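You operate a simulated robot arm through the tools that you are given. There is no shell and no other tool. Be economical: measure what you need, move in short steps, check, and stop when the job is done.

You run a simulated robot arm. Do the job below in one go: nothing can be reset, and whatever is moved stays where it is left.

Task
Put the black cover on the low carton. Then open the left desk drawer, take the white blank module from the module insert and put it on the top of the yellow stand, then shut the drawer. Then put the white square shade on the top of the wooden desk away on the long counter top. Then put the white cover on top of the cream fan base. Then take the white indicator module and leave it on the top of the yellow stand. Then stack the box marked "caps" from the top of the blue bench on top of the box that says "clips". Then fetch the pink night lamp and set it on the white plate. The order counts. Set down upright: white blank module, white square shade, white indicator module, pink night lamp.

It is judged by the outcome, as a careful person would: the job done as asked, and still so three seconds after it is handed in. It fails if anything else is knocked over, pushed out of place, dropped, spilled or broken. A push-on lid holds only when it is set on centred and level and pressed home; a screw cap is set on level and turned clockwise until tight.

Robot
A 6-joint arm with a fingered hand on a trunk, on a base that drives. Base frame: it is fixed to the floor where the robot stands at the start and does not move with it; the origin is under the middle of the robot, x ahead of it, y to its left, z up; the surface under the hand at the start is at about z = 800. Lengths are in mm, angles in degrees, forces in N, time in s.
With the tool pointing down near the work surface it reaches from about 500 to 960 mm from the robot's upright axis, wherever it stands. Its first joint turns from -166.0 to 166.0 degrees. Places, roughly: black cover (16x8x2 cm) [500, 0, 800]; cream fan base (15x15x9 cm) [600, -1800, 800]; green card box, orange card box, white card box, y [500, -2000, 750]; left desk drawer [500, -200, 700]; long counter top [-5400, 2400, 800]; low carton (23x21x4 cm) [400, 2200, 200]; pink night lamp (5x5x6 cm) [500, -2300, 800]; top of the yellow stand [-2200, -2000, 600]; white blank module (3x5x4 cm) [400, 0, 700]; white cover (16x8x2 cm) [700, -1500, 800]; white indicator module (3x5x4 cm) [700, -1700, 800]; white plate (9x9x1 cm) [700, -2400, 800]; white square shade (9x9x10 cm) [800, -100, 800]. Payload 5 kg.
The tool frame sits at the grasp point between the pads (the TCP): z along the fingers, y along the line on which they close. The tips reach 43 mm beyond it. The gripper opens to 144 mm. The gripper's body begins 50 mm behind the TCP. The gripper is a hand of 5 fingers: y runs from the thumb to the fingers, the wrist lies at [-21, -133, -233] in the tool frame, and closing takes about 1.5 s.
Orientation is that of the tool frame in the base frame, as a unit quaternion [w, x, y, z]. With the fingers straight down and the wrist toward the robot, the tool's x, y and z point along [0, 1, 0], [1, 0, 0] and [0, 0, -1] of the base frame.

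Tools
- The arm moves only by the tool apply_moves. Its arguments are lists of equal length, an entry for each row: "xyz": the shift along the tool's x, y, z in units of 40 mm (1.0 is 40 mm), a list of three; "angular": the turn, a rotation vector about the tool's x, y, z in units of 4 degrees (1.0 is 4 degrees), a list of three. In form: {"xyz": [[tx, ty, tz], ...], "angular": [[ax, ay, az], ...]}. A call has 1 to 10 rows; each row shifts and turns the commanded pose from where the row before left it, along the tool's axes as they then stand. "jaw" is the gripper command, from -1 (fully open) to 1 (shut), values between in proportion, set as the call begins (left out, the last holds). A call with a number of a shift or a turn outside -1 to 1 is refused whole. Rows are played at 5 a second. More than 50 mm and 8.6 degrees between two rows, or a gripper value outside its range, and nothing of the call is played. A pose out of reach is approached as far as the arm can. The call stops where the force on the tool passes 40 N (or 10 N more than at its start, if that is more) or the arm is blocked; 0.2 s more then pass. Each finger travels about 72 mm/s and halts on what it meets, pressing with about 31 N; the grip force reading is that of the motor and also rises with nothing between the fingers. The clock runs only during rows and for 0.2 s after the last one: add rows that do not move to give the fingers time. The reply holds the time, the measured pose of the TCP, the force on the tool along the base axes, the opening and the grip force, in the units named above and with some noise, with the torque about the TCP (base axes, N m) and any sound that the robot's microphone picked up.
- Cameras (640 x 400 px; columns grow to the right, rows downward): "scene" is now at [-12.2, 112.2, 1575.3]; the picture's right is [-0.67, -0.74, 0.00], its down [-0.65, 0.59, -0.48] and it looks along [0.36, -0.32, -0.88] (base axes); focal length 253 px, centre (320, 200). "wrist" rides on the gripper at [86, -108, -168] in the tool frame; the picture's right is [-0.80, 0.28, -0.53], its down [-0.54, -0.73, 0.42] and it looks along [-0.27, 0.63, 0.73] (tool axes); focal length 275 px, centre (320, 200). There is no depth. A picture from a camera that has moved, and an enlarged one, comes with that camera's place and axes in the base frame and with its lens.
- snapshot(camera): a new picture of that camera. It takes no simulated time.
- lift_body(by): slides the trunk up (or, below 0, down) by that many mm; the arm and the scene camera ride with it, the base frame stays. It gives what a move gives, with no picture.
- roll_base(legs): drives the robot by 1 to 6 legs, each [ahead, left, turn to the left] in mm, mm and degrees, along the robot's own axes; the way and the turn of a leg run together, so that a leg with both is an arc; at most 1500 mm and 180 degrees a leg. The arm and the cameras ride along, it lands a little off, and it stops where it bumps. It gives what a move gives.
- finger_targets(index, middle, ring, little, thumb_bend, thumb_turn): sets how far each is bent, from 0 (flat) to 1 (curled in); at 0.3 the hand is open as for a grip, at 0.7 the pads meet at the TCP. One left out holds its place. A second passes; each finger stops where it meets its share of the squeeze, and holds until it gets a number again. A gripper value or a shape takes the hand back. It gives what a move gives, with no picture; readings hold the bend of each and the force on index, middle, ring, little, thumb and palm. thumb_turn goes from beside the hand (0) to across from the fingers (1), as for a grip.
- set_grasp(shape): the hand has 5 fingers and takes this shape, open, in about a second: jaw (thumb against the fingers, like two jaws); tri (thumb and two fingers); tip (a fingertip pinch); poke (one finger out to press); point (the index stretched); flat (the hand flat); cup (the hand cupped); fist (a fist). The gripper value then closes the fingers along that shape, each until it touches; the sizes above hold for jaw. It gives what a move gives, with no picture.
- pan_tilt(pan, tilt): turns the head with the scene camera to pan (to the left, within 155 degrees either way) and tilt (down, from -29 to 69), counted from straight ahead of the robot. It gives what a move gives.
- inspect(camera, box): a new picture of the part [left, top, right, bottom] of that camera's present view, enlarged. It takes no simulated time.
- job_done(): hands the job in; it is judged then, once.

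Go step by step. Nothing tells you exact positions but the pictures and the camera data: compare them with the known pose of the tool, close in by small moves and look again before you grip or let go. The budget is 483 turns and 236 pictures, counting those below and the enlarged ones. Unless the task says otherwise, let go and move clear before handing in.

The tools are called after "Emit:" by a JSON object that holds its "op" and its "data". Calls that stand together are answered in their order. apply_moves: Moves the arm, as the interface text tells. Its arguments: {"type":"object","properties":{"xyz":{"type":"array","items":{"type":"array","items":{"type":"number"}}},"angular":{"type":"array","items":{"type":"array","items":{"type":"number"}}},"jaw":{"type":"number"}},"required":["xyz","angular"]} The other tools are called the same way: lift_body (by) slides the trunk up or down; set_grasp (shape) gives the hand a shape; finger_targets (index, middle, ring, little, thumb_bend, thumb_turn) moves the fingers one by one; roll_base (legs) drives the base; pan_tilt (pan, tilt) turns the head that bears the scene camera; snapshot (camera) takes a picture; inspect (camera, box) takes an enlarged picture of a part of a camera's view; job_done () hands the job in.

At the start:

```text
clock: 0.0
tool_pos: [482.3, -122.8, 1038.0]
orientation: [0.0, 0.707, 0.707, 0.0]
force: [0.2, 0.3, -0.4]
torque: [0.02, 0.02, 0.02]
grip_width: 143.5
grip_force: 0.0
shape: jaw
bend: [0.3, 0.3, 0.3, 0.3, 0.3, 0.98]
finger forces: [0.0, 0.1, 0.1, 0.0, 0.1, 0.1]
trunk travel left (down, up): [-525.0, 65.0]
robot x, y, heading: [-1.0, 2.4, 0.2]
head pan, tilt: [-42.3, 61.2]
```

scene: 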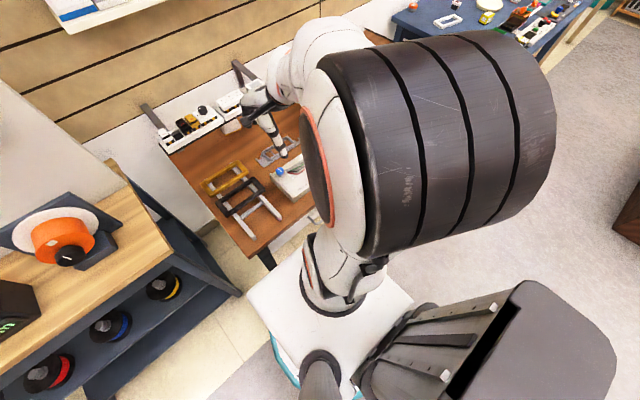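
wrist: 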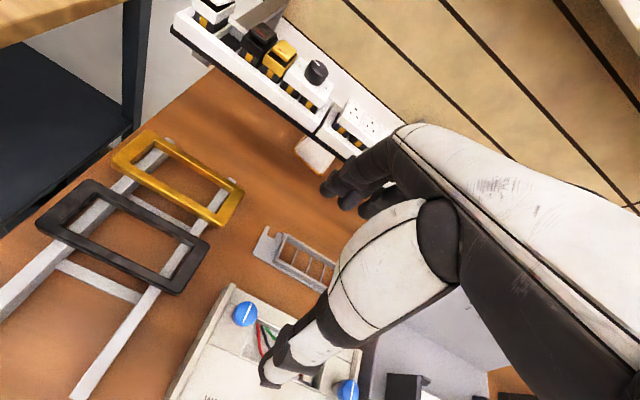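

I see the wooden desk with black and yellow frame covers on a rail, and a module strip behind. I'll look around with the head first.

Emit:
{"op": "pan_tilt", "data": {"pan": 10, "tilt": 55}}

Emit:
{"op": "snapshot", "data": {"camera": "scene"}}

Emit:
{"op": "pan_tilt", "data": {"pan": 75, "tilt": 35}}

Emit:
{"op": "snapshot", "data": {"camera": "scene"}}

Emit:
{"op": "pan_tilt", "data": {"pan": -75, "tilt": 25}}

Emit:
{"op": "snapshot", "data": {"camera": "scene"}}

Emit:
{"op": "pan_tilt", "data": {"pan": 145, "tilt": 20}}

Emit:
{"op": "snapshot", "data": {"camera": "scene"}}

Emit:
{"op": "pan_tilt", "data": {"pan": -145, "tilt": 20}}

Emit:
{"op": "snapshot", "data": {"camera": "scene"}}

```text
clock: 1.2
tool_pos: [482.0, -124.1, 1037.5]
orientation: [0.0, 0.707, 0.707, 0.0]
force: [0.2, 0.6, 0.1]
torque: [0.03, -0.02, -0.01]
grip_width: 143.5
grip_force: 0.1
shape: jaw
bend: [0.3, 0.3, 0.3, 0.3, 0.3, 0.98]
finger forces: [0.1, 0.0, 0.0, 0.0, 0.0, 0.1]
trunk travel left (down, up): [-525.0, 65.0]
robot x, y, heading: [4.8, -2.8, -0.0]
head pan, tilt: [10.0, 55.0]
```

```text
233 pictures are left
camera scene: at [10.5, 168.7, 1582.7], right [0.17, -0.98, 0.0], down [-0.81, -0.14, -0.57], along [0.56, 0.1, -0.82], focal length 253 px, centre (320, 200)
```

scene: 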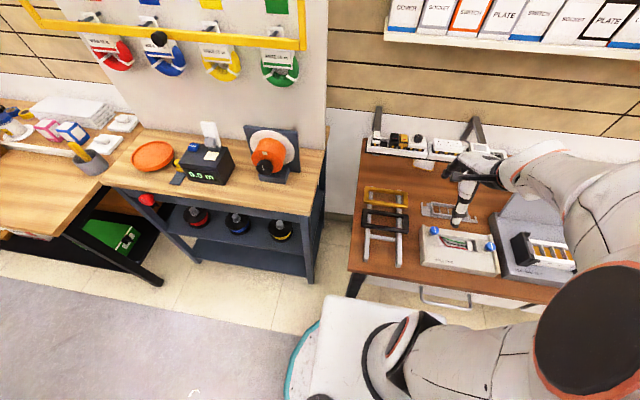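

```text
clock: 2.6
tool_pos: [481.9, -123.7, 1038.7]
orientation: [0.0, 0.707, 0.707, 0.0]
force: [0.4, -0.4, -0.3]
torque: [-0.03, -0.02, 0.02]
grip_width: 143.4
grip_force: 0.0
shape: jaw
bend: [0.3, 0.3, 0.3, 0.3, 0.3, 0.98]
finger forces: [0.0, 0.0, 0.0, 0.1, 0.0, 0.0]
trunk travel left (down, up): [-525.0, 65.0]
robot x, y, heading: [1.3, 0.3, -0.3]
head pan, tilt: [75.0, 35.0]
```

```text
232 pictures are left
camera scene: at [-37.6, 241.3, 1610.9], right [0.97, -0.26, 0.0], down [-0.15, -0.55, -0.82], along [0.21, 0.79, -0.57], focal length 253 px, centre (320, 200)
```

scene: 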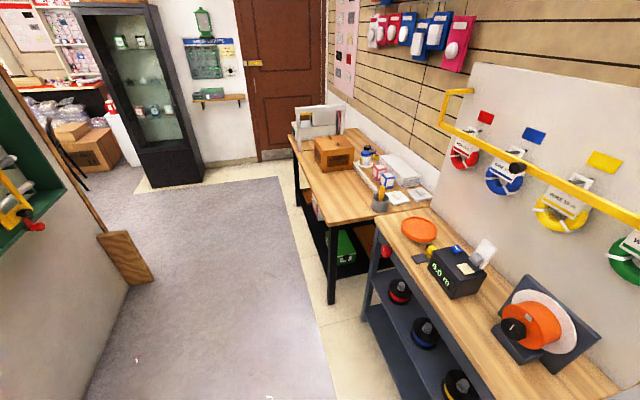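

```text
clock: 4.9
tool_pos: [480.8, -122.9, 1037.7]
orientation: [0.0, 0.707, 0.707, 0.0]
force: [0.4, -0.4, 0.0]
torque: [-0.02, -0.01, 0.0]
grip_width: 143.5
grip_force: 0.0
shape: jaw
bend: [0.3, 0.3, 0.3, 0.3, 0.3, 0.98]
finger forces: [0.1, 0.1, 0.0, 0.0, 0.0, 0.0]
trunk travel left (down, up): [-525.0, 65.0]
robot x, y, heading: [-0.6, 0.3, 0.4]
head pan, tilt: [-75.0, 25.0]
```

```text
231 pictures are left
camera scene: at [-36.6, 67.2, 1626.7], right [-0.97, -0.26, 0.0], down [-0.11, 0.41, -0.91], along [0.23, -0.88, -0.42], focal length 253 px, centre (320, 200)
```

scene: 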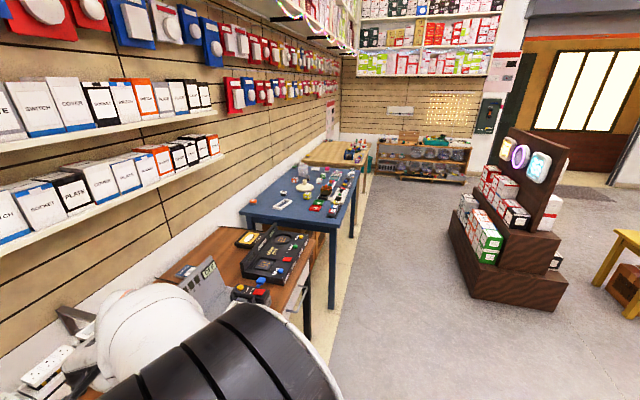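

```text
clock: 8.1
tool_pos: [481.0, -122.9, 1038.7]
orientation: [0.001, 0.707, 0.707, 0.0]
force: [1.2, 0.4, -0.2]
torque: [0.02, 0.01, 0.0]
grip_width: 143.6
grip_force: 0.0
shape: jaw
bend: [0.3, 0.3, 0.3, 0.3, 0.3, 0.98]
finger forces: [0.0, 0.1, 0.0, 0.0, 0.0, 0.0]
trunk travel left (down, up): [-525.0, 65.0]
robot x, y, heading: [-0.7, -1.3, -0.0]
head pan, tilt: [145.0, 20.0]
```

```text
230 pictures are left
camera scene: at [-136.7, 209.7, 1634.8], right [0.57, 0.82, 0.0], down [0.28, -0.2, -0.94], along [-0.77, 0.54, -0.34], focal length 253 px, centre (320, 200)
```

scene: 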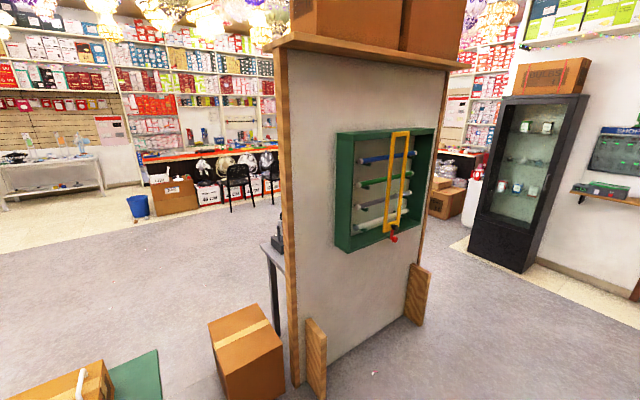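

```text
clock: 12.1
tool_pos: [482.5, -123.3, 1038.5]
orientation: [0.0, 0.707, 0.707, 0.0]
force: [0.5, -0.3, -0.6]
torque: [0.01, -0.01, 0.01]
grip_width: 143.5
grip_force: 0.0
shape: jaw
bend: [0.3, 0.3, 0.3, 0.3, 0.3, 0.98]
finger forces: [0.0, 0.1, 0.0, 0.1, 0.0, 0.0]
trunk travel left (down, up): [-525.0, 65.0]
robot x, y, heading: [-2.0, 2.0, 0.1]
head pan, tilt: [-145.0, 20.0]
```

```text
229 pictures are left
camera scene: at [-136.7, 102.8, 1634.8], right [-0.57, 0.82, 0.0], down [0.28, 0.2, -0.94], along [-0.77, -0.54, -0.34], focal length 253 px, centre (320, 200)
```

scene: 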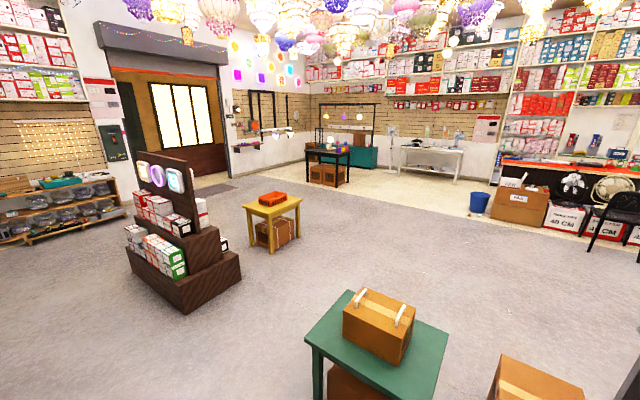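

The desk lies ahead; the other places are spread around the room. I look closely at the desk and at the place of the low carton.

Emit:
{"op": "pan_tilt", "data": {"pan": 75, "tilt": 35}}

Emit:
{"op": "inspect", "data": {"camera": "scene", "box": [240, 120, 440, 245]}}

Emit:
{"op": "pan_tilt", "data": {"pan": -15, "tilt": 55}}

Emit:
{"op": "snapshot", "data": {"camera": "scene"}}

Emit:
{"op": "inspect", "data": {"camera": "wrist", "box": [0, 0, 400, 250]}}

```text
clock: 15.2
tool_pos: [482.6, -123.6, 1037.3]
orientation: [0.0, 0.707, 0.707, 0.0]
force: [1.0, -0.4, 0.0]
torque: [-0.03, -0.03, -0.05]
grip_width: 143.5
grip_force: 0.1
shape: jaw
bend: [0.3, 0.3, 0.3, 0.3, 0.3, 0.98]
finger forces: [0.1, 0.0, 0.0, 0.0, 0.1, 0.0]
trunk travel left (down, up): [-525.0, 65.0]
robot x, y, heading: [2.0, 1.3, -0.0]
head pan, tilt: [75.0, 35.0]
```

```text
3.20 times, centred on (340, 182) of scene
camera zoom: at [-37.6, 241.3, 1611.0], right [0.97, -0.26, 0.0], down [-0.15, -0.55, -0.82], along [0.21, 0.79, -0.57], focal length 809 px, centre (256, 256)
```

zoom: 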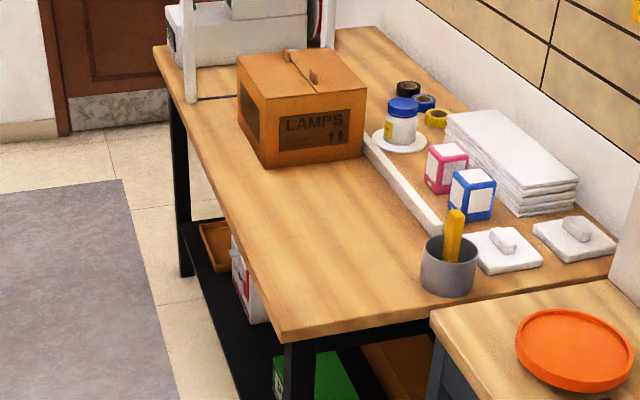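

```text
clock: 16.9
tool_pos: [481.6, -123.8, 1038.3]
orientation: [0.0, 0.707, 0.707, 0.001]
force: [0.6, -0.7, 0.6]
torque: [-0.04, 0.03, -0.01]
grip_width: 143.6
grip_force: 0.1
shape: jaw
bend: [0.3, 0.3, 0.3, 0.3, 0.3, 0.98]
finger forces: [0.0, 0.0, 0.0, 0.1, 0.0, 0.0]
trunk travel left (down, up): [-525.0, 65.0]
robot x, y, heading: [-0.2, -0.5, 0.0]
head pan, tilt: [-15.0, 55.0]
```

```text
227 pictures are left
camera scene: at [9.2, 137.6, 1582.7], right [-0.26, -0.97, 0.0], down [-0.79, 0.21, -0.57], along [0.55, -0.15, -0.82], focal length 253 px, centre (320, 200)
```

scene: 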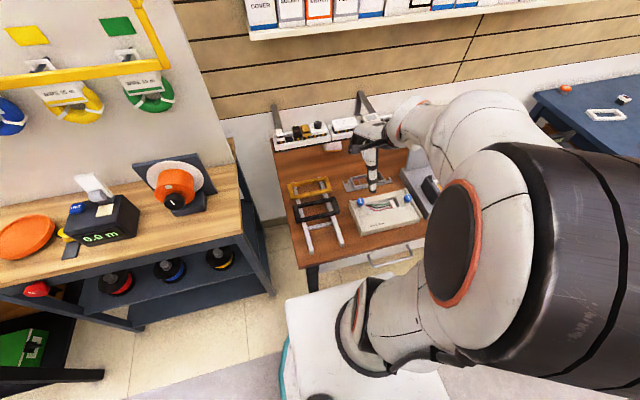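

```text
1.60 times, centred on (200, 125) of wrist
camera zoom: at [373.1, -37.4, 1205.6], right [0.28, -0.8, 0.53], down [-0.73, -0.54, -0.42], along [0.63, -0.27, -0.73], focal length 440 px, centre (512, 320)
```

zoom: 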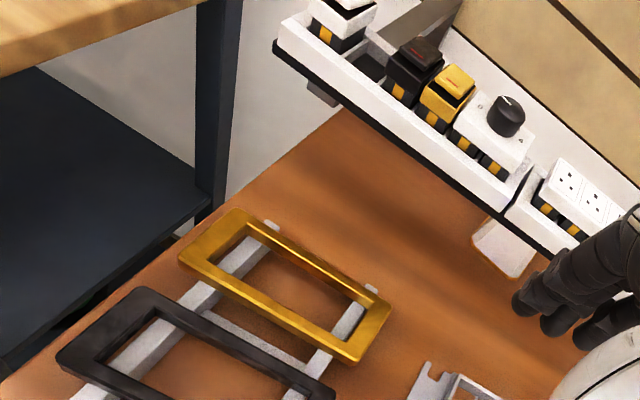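

The black cover frame rests across two rails at about [490, 32, 820], with the yellow one right behind it. I move the hand over it and take a look.

Emit:
{"op": "apply_moves", "data": {"xyz": [[1, 0, 0], [1, 0, 0], [1, 0, 0.5], [0.9, -0.5, 1]], "angular": [[0, 0, 0], [0, 0, 0], [0, 0, 0], [0, 0, 0]]}}

Emit:
{"op": "snapshot", "data": {"camera": "wrist"}}

Emit:
{"op": "snapshot", "data": {"camera": "scene"}}

```text
refused: row 4 steps farther than a row can; nothing moved
```

```text
225 pictures are left
camera wrist: at [373.1, -37.4, 1205.6], right [0.28, -0.8, 0.53], down [-0.73, -0.54, -0.42], along [0.63, -0.27, -0.73], focal length 275 px, centre (320, 200)
```

wrist: 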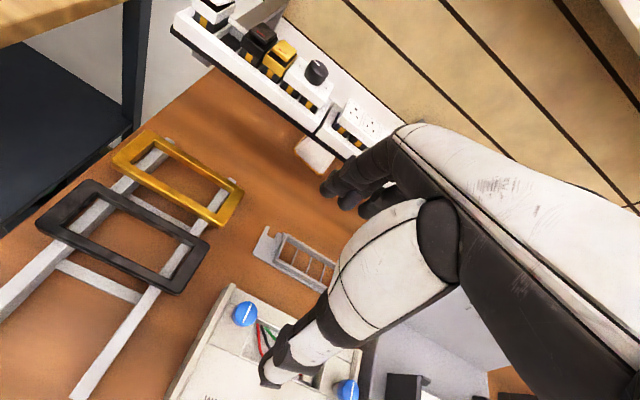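

```text
224 pictures are left
camera scene: at [9.2, 137.6, 1582.7], right [-0.26, -0.97, 0.0], down [-0.79, 0.21, -0.57], along [0.55, -0.15, -0.82], focal length 253 px, centre (320, 200)
```

scene: 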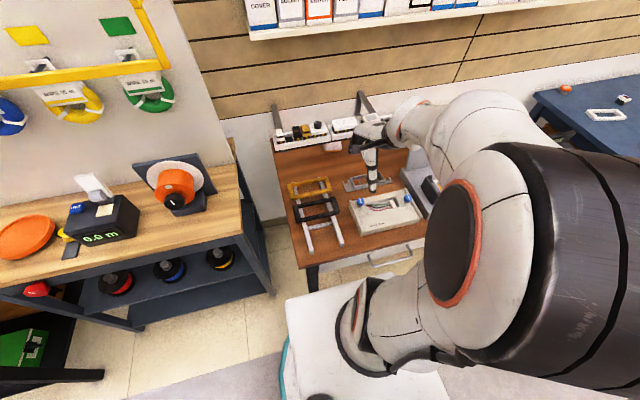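

The step was too long; I redo it with shorter rows.

Emit:
{"op": "apply_moves", "data": {"xyz": [[1, 0, 0], [1, 0, 0], [1, 0, 0], [0.9, 0, 0], [0, -0.5, 1]], "angular": [[0, 0, 0], [0, 0, 0], [0, 0, 0], [0, 0, 0], [0, 0, 0]]}}

Emit:
{"op": "snapshot", "data": {"camera": "wrist"}}

Emit:
{"op": "snapshot", "data": {"camera": "scene"}}

```text
clock: 18.1
tool_pos: [468.7, 31.5, 1000.3]
orientation: [-0.001, 0.706, 0.708, -0.002]
force: [-0.3, -0.2, -0.9]
torque: [0.0, 0.06, 0.0]
grip_width: 143.9
grip_force: 0.1
shape: jaw
bend: [0.3, 0.3, 0.3, 0.3, 0.3, 0.98]
finger forces: [0.1, 0.0, 0.0, 0.0, 0.0, 0.1]
out of reach, approached as far as the arm can: row 5
trunk travel left (down, up): [-525.0, 65.0]
robot x, y, heading: [0.7, 0.0, -0.3]
head pan, tilt: [-15.0, 55.0]
```

```text
223 pictures are left
camera wrist: at [359.9, 118.2, 1167.5], right [0.29, -0.8, 0.53], down [-0.73, -0.54, -0.42], along [0.63, -0.27, -0.73], focal length 275 px, centre (320, 200)
```

wrist: 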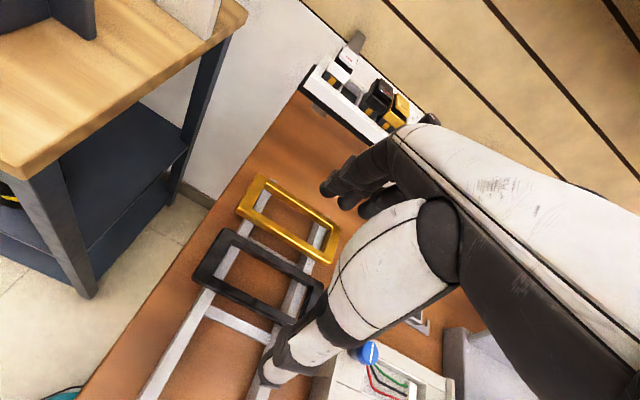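

```text
222 pictures are left
camera scene: at [10.2, 137.8, 1582.8], right [-0.26, -0.97, 0.0], down [-0.79, 0.21, -0.57], along [0.55, -0.15, -0.82], focal length 253 px, centre (320, 200)
```

scene: 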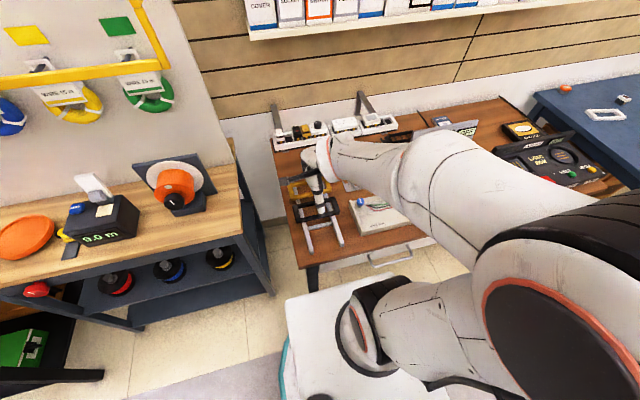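

The cover is too close to the robot's axis, so I back the base 250 mm. From two views I get the cover top at z≈843, x 440–515, y −57…103; I plan to pinch its front long bar with the fingers inside the opening.

Emit:
{"op": "roll_base", "data": {"legs": [[-250, 0, 0]]}}

Emit:
{"op": "apply_moves", "data": {"xyz": [[0, 1, 0], [0, 1, 0], [0, 1, 0], [0, 1, 0], [0, 0.5, 0.5], [0, 0, 0.9], [0, 0, 0.5]], "angular": [[0, 0, 0], [0, 0, 0], [0, 0, 0], [0, 0, 0], [0, 0, 0], [0, 0, 0], [0, 0, 0]], "jaw": 0.1}}

Emit:
{"op": "snapshot", "data": {"camera": "wrist"}}

Emit:
{"op": "snapshot", "data": {"camera": "scene"}}

```text
clock: 19.9
tool_pos: [218.1, 30.9, 1000.3]
orientation: [-0.001, 0.708, 0.707, 0.0]
force: [0.4, -0.4, -0.8]
torque: [-0.03, 0.0, -0.02]
grip_width: 143.8
grip_force: 0.1
shape: jaw
bend: [0.3, 0.3, 0.3, 0.3, 0.3, 0.98]
finger forces: [0.1, 0.0, 0.0, 0.0, 0.1, 0.1]
trunk travel left (down, up): [-525.0, 65.0]
robot x, y, heading: [-248.9, -0.9, -0.2]
head pan, tilt: [-15.0, 55.0]
```

```text
clock: 21.5
tool_pos: [398.8, 30.7, 926.2]
orientation: [0.0, 0.708, 0.707, -0.002]
force: [0.2, 0.3, 0.1]
torque: [-0.02, -0.02, 0.01]
grip_width: 65.1
grip_force: 0.1
shape: jaw
bend: [0.74, 0.47, 0.44, 0.42, 0.72, 1.0]
finger forces: [0.0, 0.1, 0.0, 0.0, 0.1, 0.0]
trunk travel left (down, up): [-525.0, 65.0]
robot x, y, heading: [-250.5, -0.5, -0.2]
head pan, tilt: [-15.0, 55.0]
```

```text
221 pictures are left
camera wrist: at [290.1, 116.5, 1093.3], right [0.28, -0.8, 0.53], down [-0.73, -0.54, -0.42], along [0.62, -0.27, -0.73], focal length 275 px, centre (320, 200)
```

wrist: 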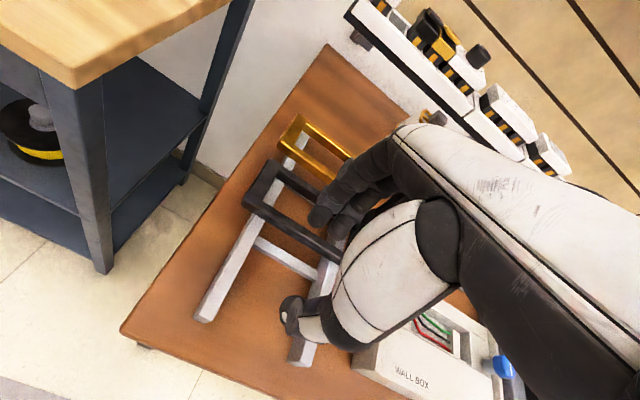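

```text
220 pictures are left
camera scene: at [-239.6, 137.8, 1582.8], right [-0.26, -0.97, 0.0], down [-0.79, 0.21, -0.57], along [0.55, -0.15, -0.82], focal length 253 px, centre (320, 200)
```

scene: 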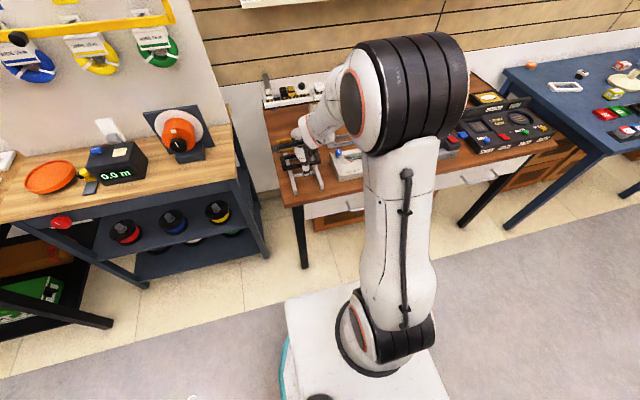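

The hand is above the rails' front end. I move to above the front bar at z≈900 with a narrower opening and check alignment.

Emit:
{"op": "apply_moves", "data": {"xyz": [[-0.2, 0.6, 0], [0, 0.6, 0.4], [0, 0, 0], [0, 0, 0]], "angular": [[0, 0, 0], [0, 0, 0], [0, 0, 0], [0, 0, 0]], "jaw": 0.3}}

Emit:
{"op": "inspect", "data": {"camera": "wrist", "box": [180, 100, 500, 300]}}

Emit:
{"op": "inspect", "data": {"camera": "scene", "box": [230, 80, 390, 180]}}

```text
clock: 22.5
tool_pos: [445.3, 20.7, 908.1]
orientation: [-0.001, 0.707, 0.707, -0.002]
force: [-1.0, -0.6, 0.8]
torque: [-0.01, -0.04, -0.01]
grip_width: 50.6
grip_force: 0.1
shape: jaw
bend: [0.74, 0.51, 0.49, 0.46, 0.73, 1.0]
finger forces: [0.0, 0.1, 0.1, 0.0, 0.0, 0.0]
trunk travel left (down, up): [-525.0, 65.0]
robot x, y, heading: [-251.2, 5.8, -0.1]
head pan, tilt: [-15.0, 55.0]
```

```text
2.00 times, centred on (340, 200) of wrist
camera zoom: at [337.5, 107.6, 1075.5], right [0.28, -0.8, 0.53], down [-0.73, -0.54, -0.42], along [0.62, -0.27, -0.73], focal length 551 px, centre (280, 200)
```

zoom: 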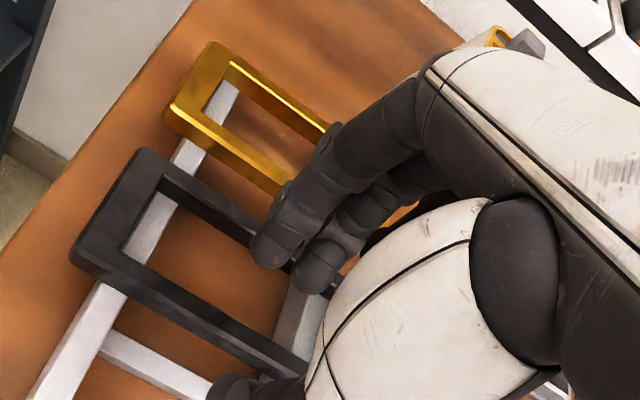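

```text
4.00 times, centred on (310, 130) of scene
camera zoom: at [-240.1, 137.7, 1582.7], right [-0.26, -0.97, 0.0], down [-0.79, 0.21, -0.57], along [0.55, -0.15, -0.82], focal length 1011 px, centre (360, 480)
```

zoom: 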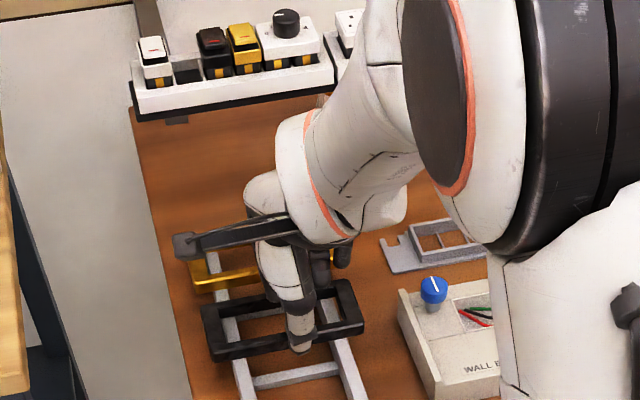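

The fingertips sit over the opening (x≈480) and the thumb is in front of the bar. I lower by 58 mm.

Emit:
{"op": "apply_moves", "data": {"xyz": [[0, 0, 0.5], [0, 0, 0.5], [0, 0, 0.45]], "angular": [[0, 0, 0], [0, 0, 0], [0, 0, 0]]}}

Emit:
{"op": "inspect", "data": {"camera": "wrist", "box": [180, 100, 500, 300]}}

Emit:
{"op": "inspect", "data": {"camera": "scene", "box": [230, 80, 390, 180]}}

```text
clock: 23.3
tool_pos: [453.5, 21.8, 862.9]
orientation: [0.01, 0.705, 0.71, 0.008]
force: [-1.9, 0.3, 15.4]
torque: [-0.67, -0.34, -0.07]
grip_width: 50.4
grip_force: 0.1
shape: jaw
bend: [0.74, 0.51, 0.51, 0.46, 0.73, 1.0]
finger forces: [0.0, 0.0, 15.8, 0.0, 0.0, 0.0]
trunk travel left (down, up): [-525.0, 65.0]
robot x, y, heading: [-246.2, -3.6, -0.1]
head pan, tilt: [-15.0, 55.0]
stopped in row 3: the force on the tool passed its limit at 48 N (the readings are from after the stop); the commanded pose is now the measured one
```

```text
2.00 times, centred on (340, 200) of wrist
camera zoom: at [340.5, 108.0, 1028.5], right [0.28, -0.79, 0.54], down [-0.71, -0.55, -0.44], along [0.65, -0.26, -0.71], focal length 551 px, centre (280, 200)
```

zoom: 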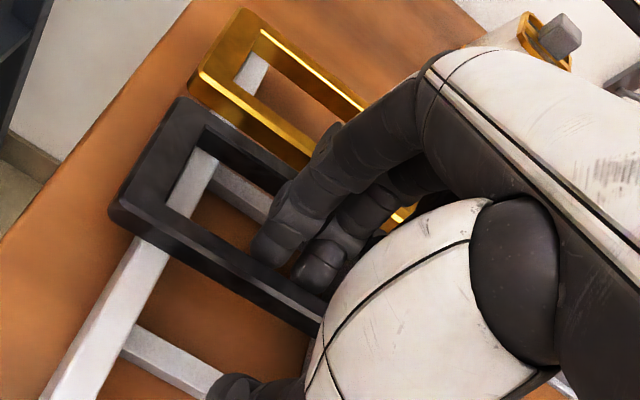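

```text
4.00 times, centred on (310, 130) of scene
camera zoom: at [-241.0, 137.8, 1582.8], right [-0.26, -0.97, 0.0], down [-0.79, 0.21, -0.57], along [0.55, -0.15, -0.82], focal length 1011 px, centre (360, 480)
```

zoom: 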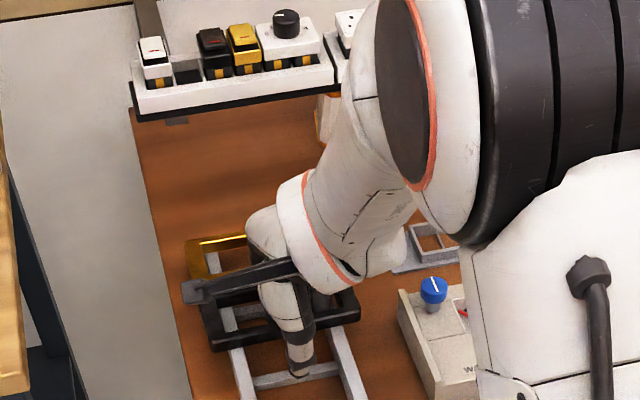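

The ring finger touched the right rail at tip height ≈820, so the rail limits depth. I back up a few mm, recentre on the bar and close with the fingertips.

Emit:
{"op": "apply_moves", "data": {"xyz": [[0, 0, -0.12], [0, 0, 0], [0, 0, 0]], "angular": [[0, 0, 0], [0, 0, 0], [0, 0, 0]]}}

```text
clock: 24.1
tool_pos: [452.2, 23.4, 864.4]
orientation: [0.008, 0.706, 0.709, 0.006]
force: [-1.5, -0.6, 6.6]
torque: [-0.29, -0.14, -0.12]
grip_width: 50.4
grip_force: 0.3
shape: jaw
bend: [0.74, 0.51, 0.51, 0.46, 0.73, 1.0]
finger forces: [0.1, 0.0, 6.7, 0.0, 0.1, 0.1]
trunk travel left (down, up): [-525.0, 65.0]
robot x, y, heading: [-250.1, -0.4, -0.1]
head pan, tilt: [-15.0, 55.0]
```

Emit:
{"op": "apply_moves", "data": {"xyz": [[0, -0.05, -0.12], [0, 0, 0]], "angular": [[0.28, 0, 0], [0, 0, 0]]}}

Emit:
{"op": "apply_moves", "data": {"xyz": [[0, 0, 0], [0, 0, 0], [0, 0, 0], [0, 0, 0], [0, 0, 0], [0, 0, 0]], "angular": [[0, 0, 0], [0, 0, 0], [0, 0, 0], [0, 0, 0], [0, 0, 0], [0, 0, 0]], "jaw": 0.95}}

Emit:
{"op": "inspect", "data": {"camera": "wrist", "box": [180, 100, 500, 300]}}

```text
clock: 24.7
tool_pos: [449.3, 23.0, 870.3]
orientation: [0.001, 0.705, 0.709, -0.001]
force: [0.4, -0.3, 1.2]
torque: [0.02, -0.03, 0.01]
grip_width: 50.6
grip_force: 0.0
shape: jaw
bend: [0.74, 0.51, 0.49, 0.46, 0.73, 1.0]
finger forces: [0.0, 0.1, 0.0, 0.1, 0.1, 0.0]
trunk travel left (down, up): [-525.0, 65.0]
robot x, y, heading: [-246.4, 2.1, -0.2]
head pan, tilt: [-15.0, 55.0]
```

```text
clock: 26.1
tool_pos: [450.8, 24.0, 870.0]
orientation: [0.001, 0.705, 0.709, -0.002]
force: [-0.3, 0.6, 0.5]
torque: [0.02, -0.04, 0.02]
grip_width: 5.5
grip_force: 31.2
shape: jaw
bend: [0.71, 0.68, 0.7, 0.7, 0.72, 1.0]
finger forces: [16.9, 7.3, 2.9, 0.0, 27.2, 0.1]
trunk travel left (down, up): [-525.0, 65.0]
robot x, y, heading: [-251.4, -0.6, -0.2]
head pan, tilt: [-15.0, 55.0]
```

```text
2.00 times, centred on (340, 200) of wrist
camera zoom: at [340.9, 108.8, 1037.7], right [0.29, -0.79, 0.54], down [-0.72, -0.55, -0.42], along [0.63, -0.27, -0.73], focal length 551 px, centre (280, 200)
```

zoom: 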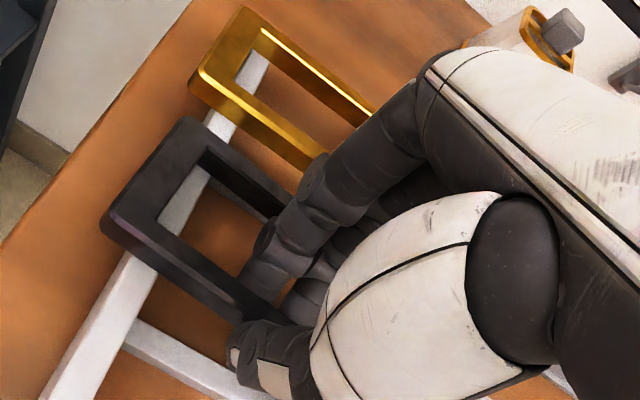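

The grip shows force on thumb and index. I lift slightly to see whether the cover comes along.

Emit:
{"op": "apply_moves", "data": {"xyz": [[0, 0, -0.3], [0, 0, -0.5], [0, 0, 0]], "angular": [[0, 0, 0], [0, 0, 0], [0, 0, 0]]}}

Emit:
{"op": "inspect", "data": {"camera": "wrist", "box": [180, 100, 500, 300]}}

Emit:
{"op": "inspect", "data": {"camera": "scene", "box": [230, 80, 390, 180]}}

```text
clock: 26.9
tool_pos: [447.1, 21.3, 902.2]
orientation: [0.001, 0.706, 0.709, 0.0]
force: [-0.4, -0.7, 0.0]
torque: [-0.04, -0.01, 0.02]
grip_width: 5.8
grip_force: 30.8
shape: jaw
bend: [0.71, 0.69, 0.7, 0.7, 0.73, 1.0]
finger forces: [17.9, 7.1, 2.7, 0.0, 27.6, 0.0]
trunk travel left (down, up): [-525.0, 65.0]
robot x, y, heading: [-251.8, 1.6, -0.0]
head pan, tilt: [-15.0, 55.0]
```

```text
2.00 times, centred on (340, 200) of wrist
camera zoom: at [338.5, 108.0, 1069.1], right [0.29, -0.79, 0.54], down [-0.72, -0.55, -0.42], along [0.63, -0.26, -0.73], focal length 551 px, centre (280, 200)
```

zoom: 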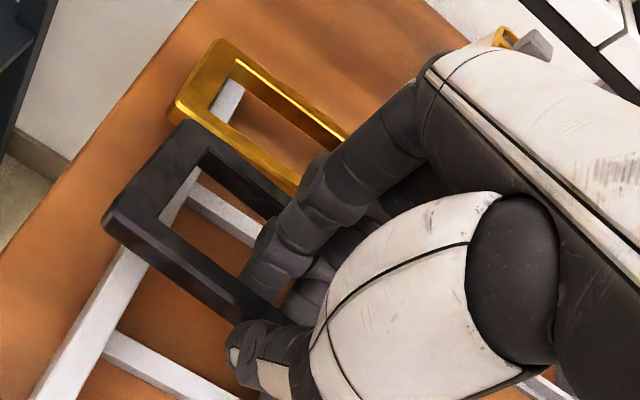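

```text
4.00 times, centred on (310, 130) of scene
camera zoom: at [-239.9, 137.8, 1582.7], right [-0.26, -0.97, 0.0], down [-0.79, 0.21, -0.57], along [0.55, -0.15, -0.82], focal length 1011 px, centre (360, 480)
```

zoom: 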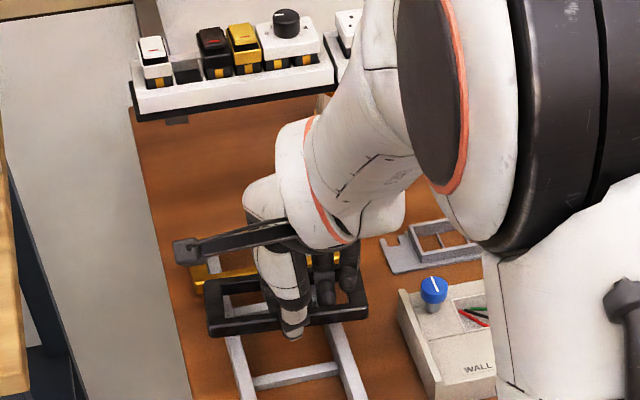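

The cover is held. I lift it, retract, back away and then drive left along the aisle.

Emit:
{"op": "apply_moves", "data": {"xyz": [[0, 0, -1], [0, 0, -1], [0, -0.8, -0.8], [0, -1, 0], [0, -1, 0]], "angular": [[0, 0, 0], [0, 0, 0], [0, 0, 0], [0, 0, 0], [0, 0, 0]]}}

Emit:
{"op": "roll_base", "data": {"legs": [[-150, 0, 0], [0, 1100, 0]]}}

Emit:
{"op": "pan_tilt", "data": {"pan": 30, "tilt": 45}}

Emit:
{"op": "snapshot", "data": {"camera": "scene"}}

Emit:
{"op": "snapshot", "data": {"camera": "wrist"}}

```text
clock: 28.1
tool_pos: [335.8, 23.3, 1017.5]
orientation: [0.001, 0.705, 0.709, 0.0]
force: [-0.4, -0.1, -0.1]
torque: [0.02, 0.03, 0.01]
grip_width: 5.9
grip_force: 31.0
shape: jaw
bend: [0.71, 0.69, 0.7, 0.7, 0.73, 1.0]
finger forces: [18.0, 6.9, 2.8, 0.0, 27.8, 0.1]
trunk travel left (down, up): [-525.0, 65.0]
robot x, y, heading: [-246.9, 0.8, -0.1]
head pan, tilt: [-15.0, 55.0]
```

```text
clock: 34.9
tool_pos: [168.9, 1179.6, 1016.4]
orientation: [0.001, 0.691, 0.722, -0.001]
force: [-0.7, 0.1, -0.2]
torque: [0.0, 0.01, 0.03]
grip_width: 5.7
grip_force: 31.0
shape: jaw
bend: [0.71, 0.69, 0.7, 0.7, 0.73, 1.0]
finger forces: [18.1, 6.9, 2.8, 0.0, 27.6, 0.1]
trunk travel left (down, up): [-525.0, 65.0]
robot x, y, heading: [-415.1, 1136.6, 2.1]
head pan, tilt: [-15.0, 55.0]
```

```text
clock: 36.0
tool_pos: [169.7, 1178.8, 1016.1]
orientation: [0.0, 0.692, 0.722, -0.001]
force: [-0.4, 0.8, -0.5]
torque: [-0.02, 0.01, -0.01]
grip_width: 5.8
grip_force: 31.2
shape: jaw
bend: [0.71, 0.69, 0.7, 0.7, 0.73, 1.0]
finger forces: [18.1, 6.9, 2.9, 0.1, 27.7, 0.0]
trunk travel left (down, up): [-525.0, 65.0]
robot x, y, heading: [-414.0, 1134.4, 2.0]
head pan, tilt: [30.0, 45.0]
```

```text
212 pictures are left
camera scene: at [-412.3, 1332.0, 1596.1], right [0.53, -0.85, 0.0], down [-0.6, -0.37, -0.71], along [0.6, 0.37, -0.71], focal length 253 px, centre (320, 200)
```

scene: 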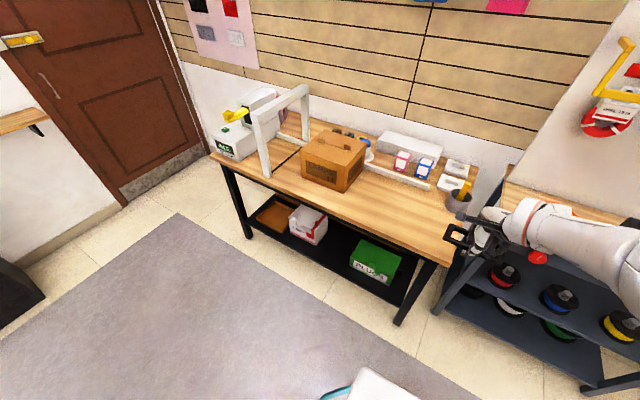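

```text
211 pictures are left
camera wrist: at [56.6, 1260.9, 1184.1], right [0.32, -0.78, 0.54], down [-0.7, -0.57, -0.42], along [0.64, -0.24, -0.73], focal length 275 px, centre (320, 200)
```

wrist: 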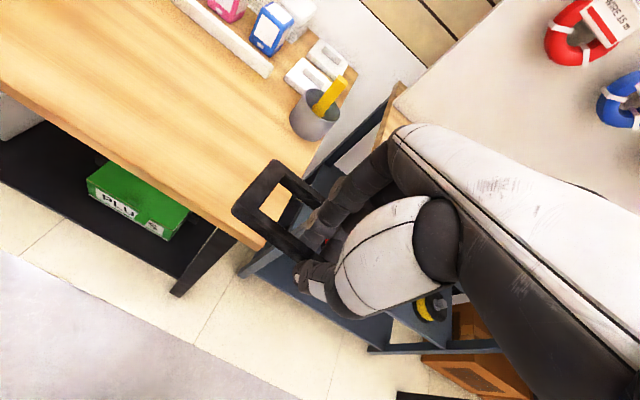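

I'm halfway. I go on left to y≈2200 and correct heading, then look at the shelf with the low carton.

Emit:
{"op": "roll_base", "data": {"legs": [[0, 1080, -2]]}}

Emit:
{"op": "pan_tilt", "data": {"pan": 15, "tilt": 55}}

Emit:
{"op": "snapshot", "data": {"camera": "scene"}}

```text
clock: 41.5
tool_pos: [159.7, 2221.7, 1016.3]
orientation: [0.001, 0.71, 0.704, 0.0]
force: [0.2, -0.5, -0.1]
torque: [0.0, -0.01, 0.01]
grip_width: 5.8
grip_force: 31.6
shape: jaw
bend: [0.71, 0.69, 0.7, 0.7, 0.73, 1.0]
finger forces: [18.0, 6.9, 2.8, 0.0, 27.7, 0.1]
trunk travel left (down, up): [-525.0, 65.0]
robot x, y, heading: [-420.4, 2207.4, -0.8]
head pan, tilt: [30.0, 45.0]
```

```text
clock: 42.3
tool_pos: [160.9, 2221.6, 1016.8]
orientation: [0.001, 0.71, 0.704, 0.0]
force: [0.1, -1.2, 0.3]
torque: [0.0, -0.01, 0.0]
grip_width: 5.9
grip_force: 30.9
shape: jaw
bend: [0.71, 0.69, 0.7, 0.7, 0.73, 1.0]
finger forces: [17.9, 6.9, 2.8, 0.0, 27.6, 0.0]
trunk travel left (down, up): [-525.0, 65.0]
robot x, y, heading: [-424.7, 2208.6, -1.0]
head pan, tilt: [15.0, 55.0]
```

```text
210 pictures are left
camera scene: at [-413.1, 2381.9, 1582.8], right [0.24, -0.97, 0.0], down [-0.79, -0.2, -0.57], along [0.56, 0.14, -0.82], focal length 253 px, centre (320, 200)
```

scene: 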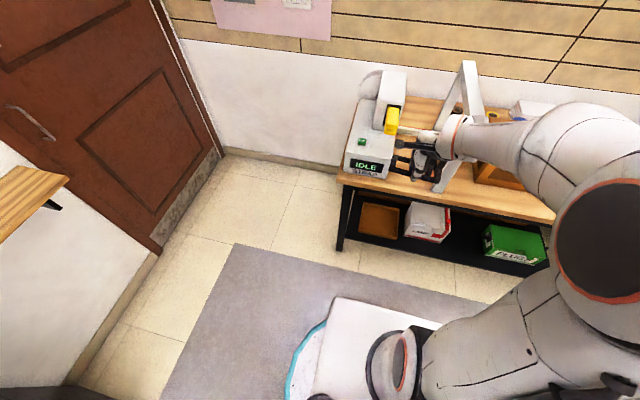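

The low brown carton is at the left of the lower shelf. I back off a little and lower the trunk in steps.

Emit:
{"op": "roll_base", "data": {"legs": [[-80, 0, 1]]}}

Emit:
{"op": "lift_body", "data": {"by": -500}}

Emit:
{"op": "snapshot", "data": {"camera": "scene"}}

Emit:
{"op": "snapshot", "data": {"camera": "wrist"}}

```text
clock: 43.3
tool_pos: [80.4, 2233.2, 1017.5]
orientation: [0.0, 0.704, 0.71, 0.0]
force: [-0.5, -0.2, -1.1]
torque: [-0.02, 0.01, 0.01]
grip_width: 5.9
grip_force: 30.7
shape: jaw
bend: [0.71, 0.69, 0.7, 0.7, 0.73, 1.0]
finger forces: [18.0, 6.8, 2.9, 0.0, 27.7, 0.0]
trunk travel left (down, up): [-525.0, 65.0]
robot x, y, heading: [-501.4, 2209.5, 0.1]
head pan, tilt: [15.0, 55.0]
```

```text
refused: -500 is not a number from -400 to 400
```

```text
209 pictures are left
camera scene: at [-496.3, 2382.6, 1582.7], right [0.26, -0.97, 0.0], down [-0.79, -0.21, -0.57], along [0.55, 0.15, -0.82], focal length 253 px, centre (320, 200)
```

scene: 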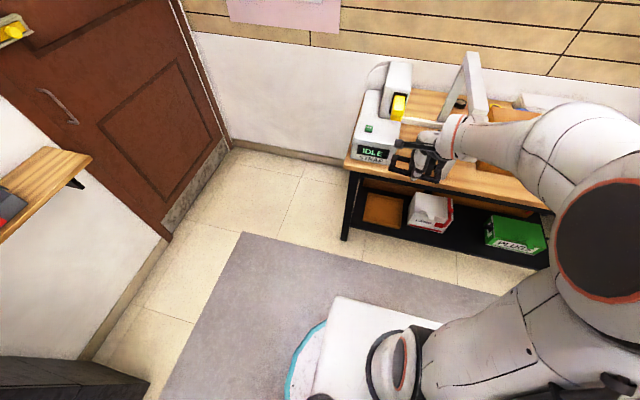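

```text
208 pictures are left
camera wrist: at [-29.0, 2318.4, 1184.5], right [0.29, -0.79, 0.54], down [-0.72, -0.55, -0.42], along [0.63, -0.26, -0.73], focal length 275 px, centre (320, 200)
```

wrist: 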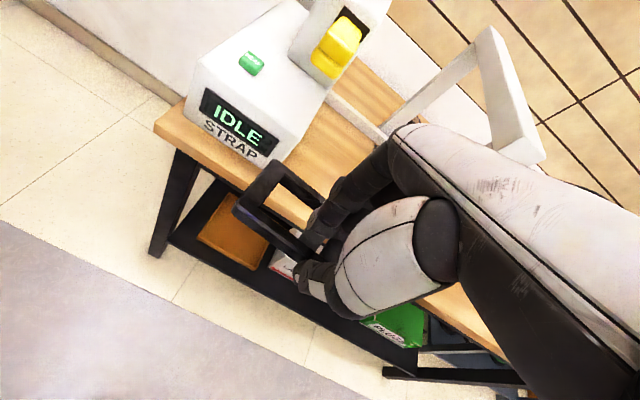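

Emit:
{"op": "lift_body", "data": {"by": -400}}

Emit:
{"op": "lift_body", "data": {"by": -100}}

Emit:
{"op": "pan_tilt", "data": {"pan": 10, "tilt": 40}}

Emit:
{"op": "snapshot", "data": {"camera": "scene"}}

Emit:
{"op": "snapshot", "data": {"camera": "wrist"}}

```text
clock: 47.2
tool_pos: [81.2, 2233.3, 616.3]
orientation: [0.001, 0.704, 0.71, -0.001]
force: [0.2, 0.2, -0.8]
torque: [0.0, 0.03, 0.01]
grip_width: 5.5
grip_force: 31.3
shape: jaw
bend: [0.71, 0.69, 0.7, 0.7, 0.73, 1.0]
finger forces: [18.0, 6.9, 2.8, 0.0, 27.7, 0.1]
trunk travel left (down, up): [-125.0, 465.0]
robot x, y, heading: [-504.9, 2206.1, 0.0]
head pan, tilt: [15.0, 55.0]
```

```text
clock: 48.5
tool_pos: [81.6, 2233.5, 517.3]
orientation: [0.001, 0.704, 0.711, -0.001]
force: [-0.7, 0.0, 0.3]
torque: [0.01, -0.03, -0.02]
grip_width: 5.8
grip_force: 30.7
shape: jaw
bend: [0.71, 0.69, 0.7, 0.7, 0.73, 1.0]
finger forces: [18.1, 6.9, 2.7, 0.0, 27.7, 0.0]
trunk travel left (down, up): [-25.0, 565.0]
robot x, y, heading: [-505.7, 2208.8, 0.1]
head pan, tilt: [15.0, 55.0]
```

```text
clock: 49.3
tool_pos: [80.9, 2233.2, 517.3]
orientation: [0.0, 0.704, 0.71, -0.001]
force: [-0.3, -0.4, 0.9]
torque: [0.0, -0.02, 0.03]
grip_width: 6.1
grip_force: 30.7
shape: jaw
bend: [0.71, 0.69, 0.7, 0.7, 0.73, 1.0]
finger forces: [18.1, 6.9, 2.9, 0.0, 27.8, 0.1]
trunk travel left (down, up): [-25.0, 565.0]
robot x, y, heading: [-503.8, 2211.4, 0.1]
head pan, tilt: [10.0, 40.0]
```

```text
207 pictures are left
camera scene: at [-481.6, 2378.7, 1103.3], right [0.18, -0.98, 0.0], down [-0.63, -0.11, -0.77], along [0.75, 0.13, -0.64], focal length 253 px, centre (320, 200)
```

scene: 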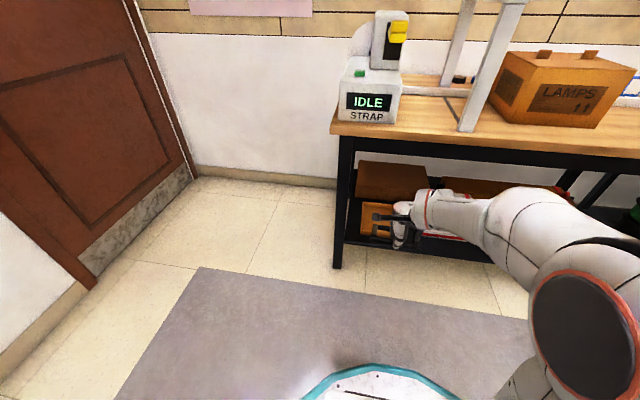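

```text
206 pictures are left
camera wrist: at [-28.5, 2318.4, 684.2], right [0.29, -0.79, 0.54], down [-0.72, -0.55, -0.42], along [0.63, -0.26, -0.73], focal length 275 px, centre (320, 200)
```

wrist: 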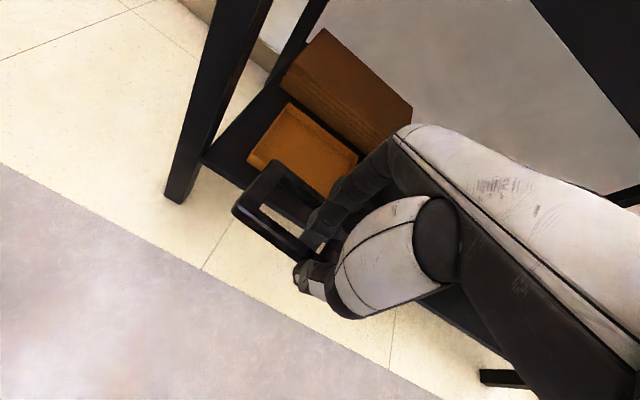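

The low carton is clear now: a brown tray with centre ≈[450, 2222], top ≈240. I lower the hand in front of the shelf, then drive forward 200 mm.

Emit:
{"op": "apply_moves", "data": {"xyz": [[0, 0, 1], [0, 0, 1], [0, 0, 1], [0, 0, 1], [0, 0, 0.7]], "angular": [[0, 0, 0], [0, 0, 0], [0, 0, 0], [0, 0, 0], [0, 0, 0]]}}

Emit:
{"op": "snapshot", "data": {"camera": "scene"}}

Emit:
{"op": "snapshot", "data": {"camera": "wrist"}}

```text
clock: 50.5
tool_pos: [84.3, 2230.8, 328.7]
orientation: [0.001, 0.704, 0.71, 0.0]
force: [0.1, 0.3, -0.2]
torque: [-0.01, 0.05, 0.03]
grip_width: 6.0
grip_force: 30.9
shape: jaw
bend: [0.71, 0.69, 0.7, 0.7, 0.73, 1.0]
finger forces: [18.0, 6.7, 2.7, 0.0, 27.5, 0.1]
trunk travel left (down, up): [-25.0, 565.0]
robot x, y, heading: [-505.8, 2209.5, 0.1]
head pan, tilt: [10.0, 40.0]
```

```text
205 pictures are left
camera scene: at [-481.8, 2378.7, 1103.5], right [0.18, -0.98, 0.0], down [-0.63, -0.11, -0.77], along [0.75, 0.13, -0.64], focal length 253 px, centre (320, 200)
```

scene: 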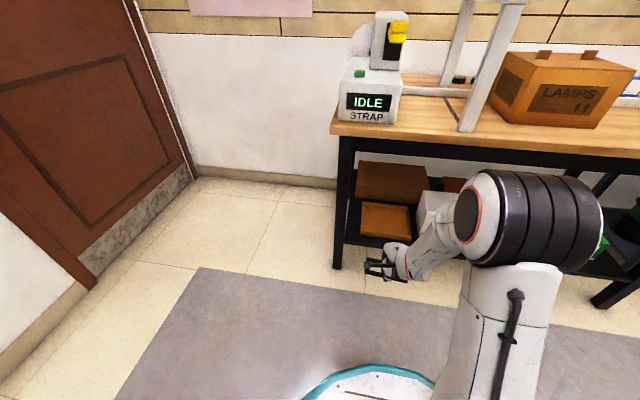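

```text
204 pictures are left
camera wrist: at [-26.0, 2317.1, 496.3], right [0.29, -0.79, 0.54], down [-0.72, -0.55, -0.42], along [0.63, -0.26, -0.73], focal length 275 px, centre (320, 200)
```

wrist: 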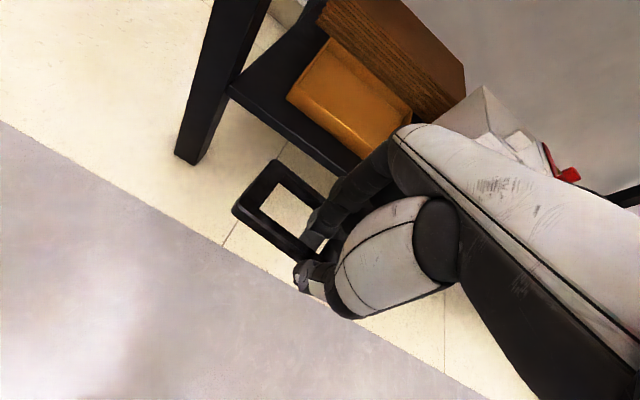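

The arm can stretch below the table. I drive 120 mm forward, extend some and check again.

Emit:
{"op": "roll_base", "data": {"legs": [[120, 0, 0]]}}

Emit:
{"op": "apply_moves", "data": {"xyz": [[0, 1, 0], [0, 1, 0], [0, 1, 0]], "angular": [[0, 0, 0], [0, 0, 0], [0, 0, 0]]}}

Emit:
{"op": "snapshot", "data": {"camera": "scene"}}

Emit:
{"op": "snapshot", "data": {"camera": "wrist"}}

```text
clock: 51.7
tool_pos: [203.6, 2230.4, 328.9]
orientation: [0.001, 0.705, 0.709, -0.001]
force: [0.0, 0.4, -0.9]
torque: [-0.03, 0.03, 0.02]
grip_width: 5.6
grip_force: 31.1
shape: jaw
bend: [0.71, 0.69, 0.7, 0.7, 0.73, 1.0]
finger forces: [17.9, 6.8, 2.8, 0.1, 27.7, 0.0]
trunk travel left (down, up): [-25.0, 565.0]
robot x, y, heading: [-383.9, 2209.9, -0.1]
head pan, tilt: [10.0, 40.0]
```

```text
clock: 52.5
tool_pos: [322.1, 2230.0, 327.6]
orientation: [0.0, 0.705, 0.709, -0.002]
force: [-0.1, 0.2, 0.2]
torque: [0.02, 0.05, 0.0]
grip_width: 5.8
grip_force: 30.9
shape: jaw
bend: [0.66, 0.69, 0.7, 0.7, 0.73, 1.0]
finger forces: [18.0, 6.9, 2.8, 0.0, 27.8, 0.0]
trunk travel left (down, up): [-25.0, 565.0]
robot x, y, heading: [-380.3, 2208.5, -0.1]
head pan, tilt: [10.0, 40.0]
```

```text
203 pictures are left
camera scene: at [-361.1, 2378.7, 1103.4], right [0.17, -0.98, 0.0], down [-0.63, -0.11, -0.77], along [0.75, 0.13, -0.64], focal length 253 px, centre (320, 200)
```

scene: 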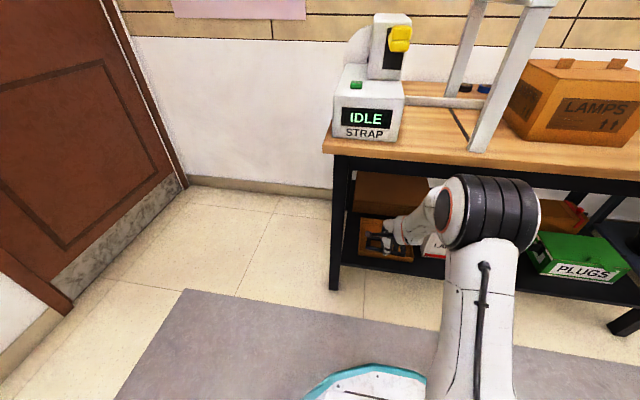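

```text
202 pictures are left
camera wrist: at [213.6, 2315.9, 494.8], right [0.29, -0.79, 0.54], down [-0.72, -0.55, -0.42], along [0.63, -0.26, -0.73], focal length 275 px, centre (320, 200)
```

wrist: 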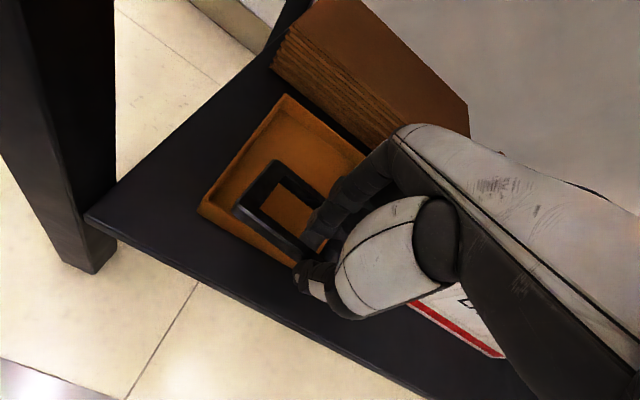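

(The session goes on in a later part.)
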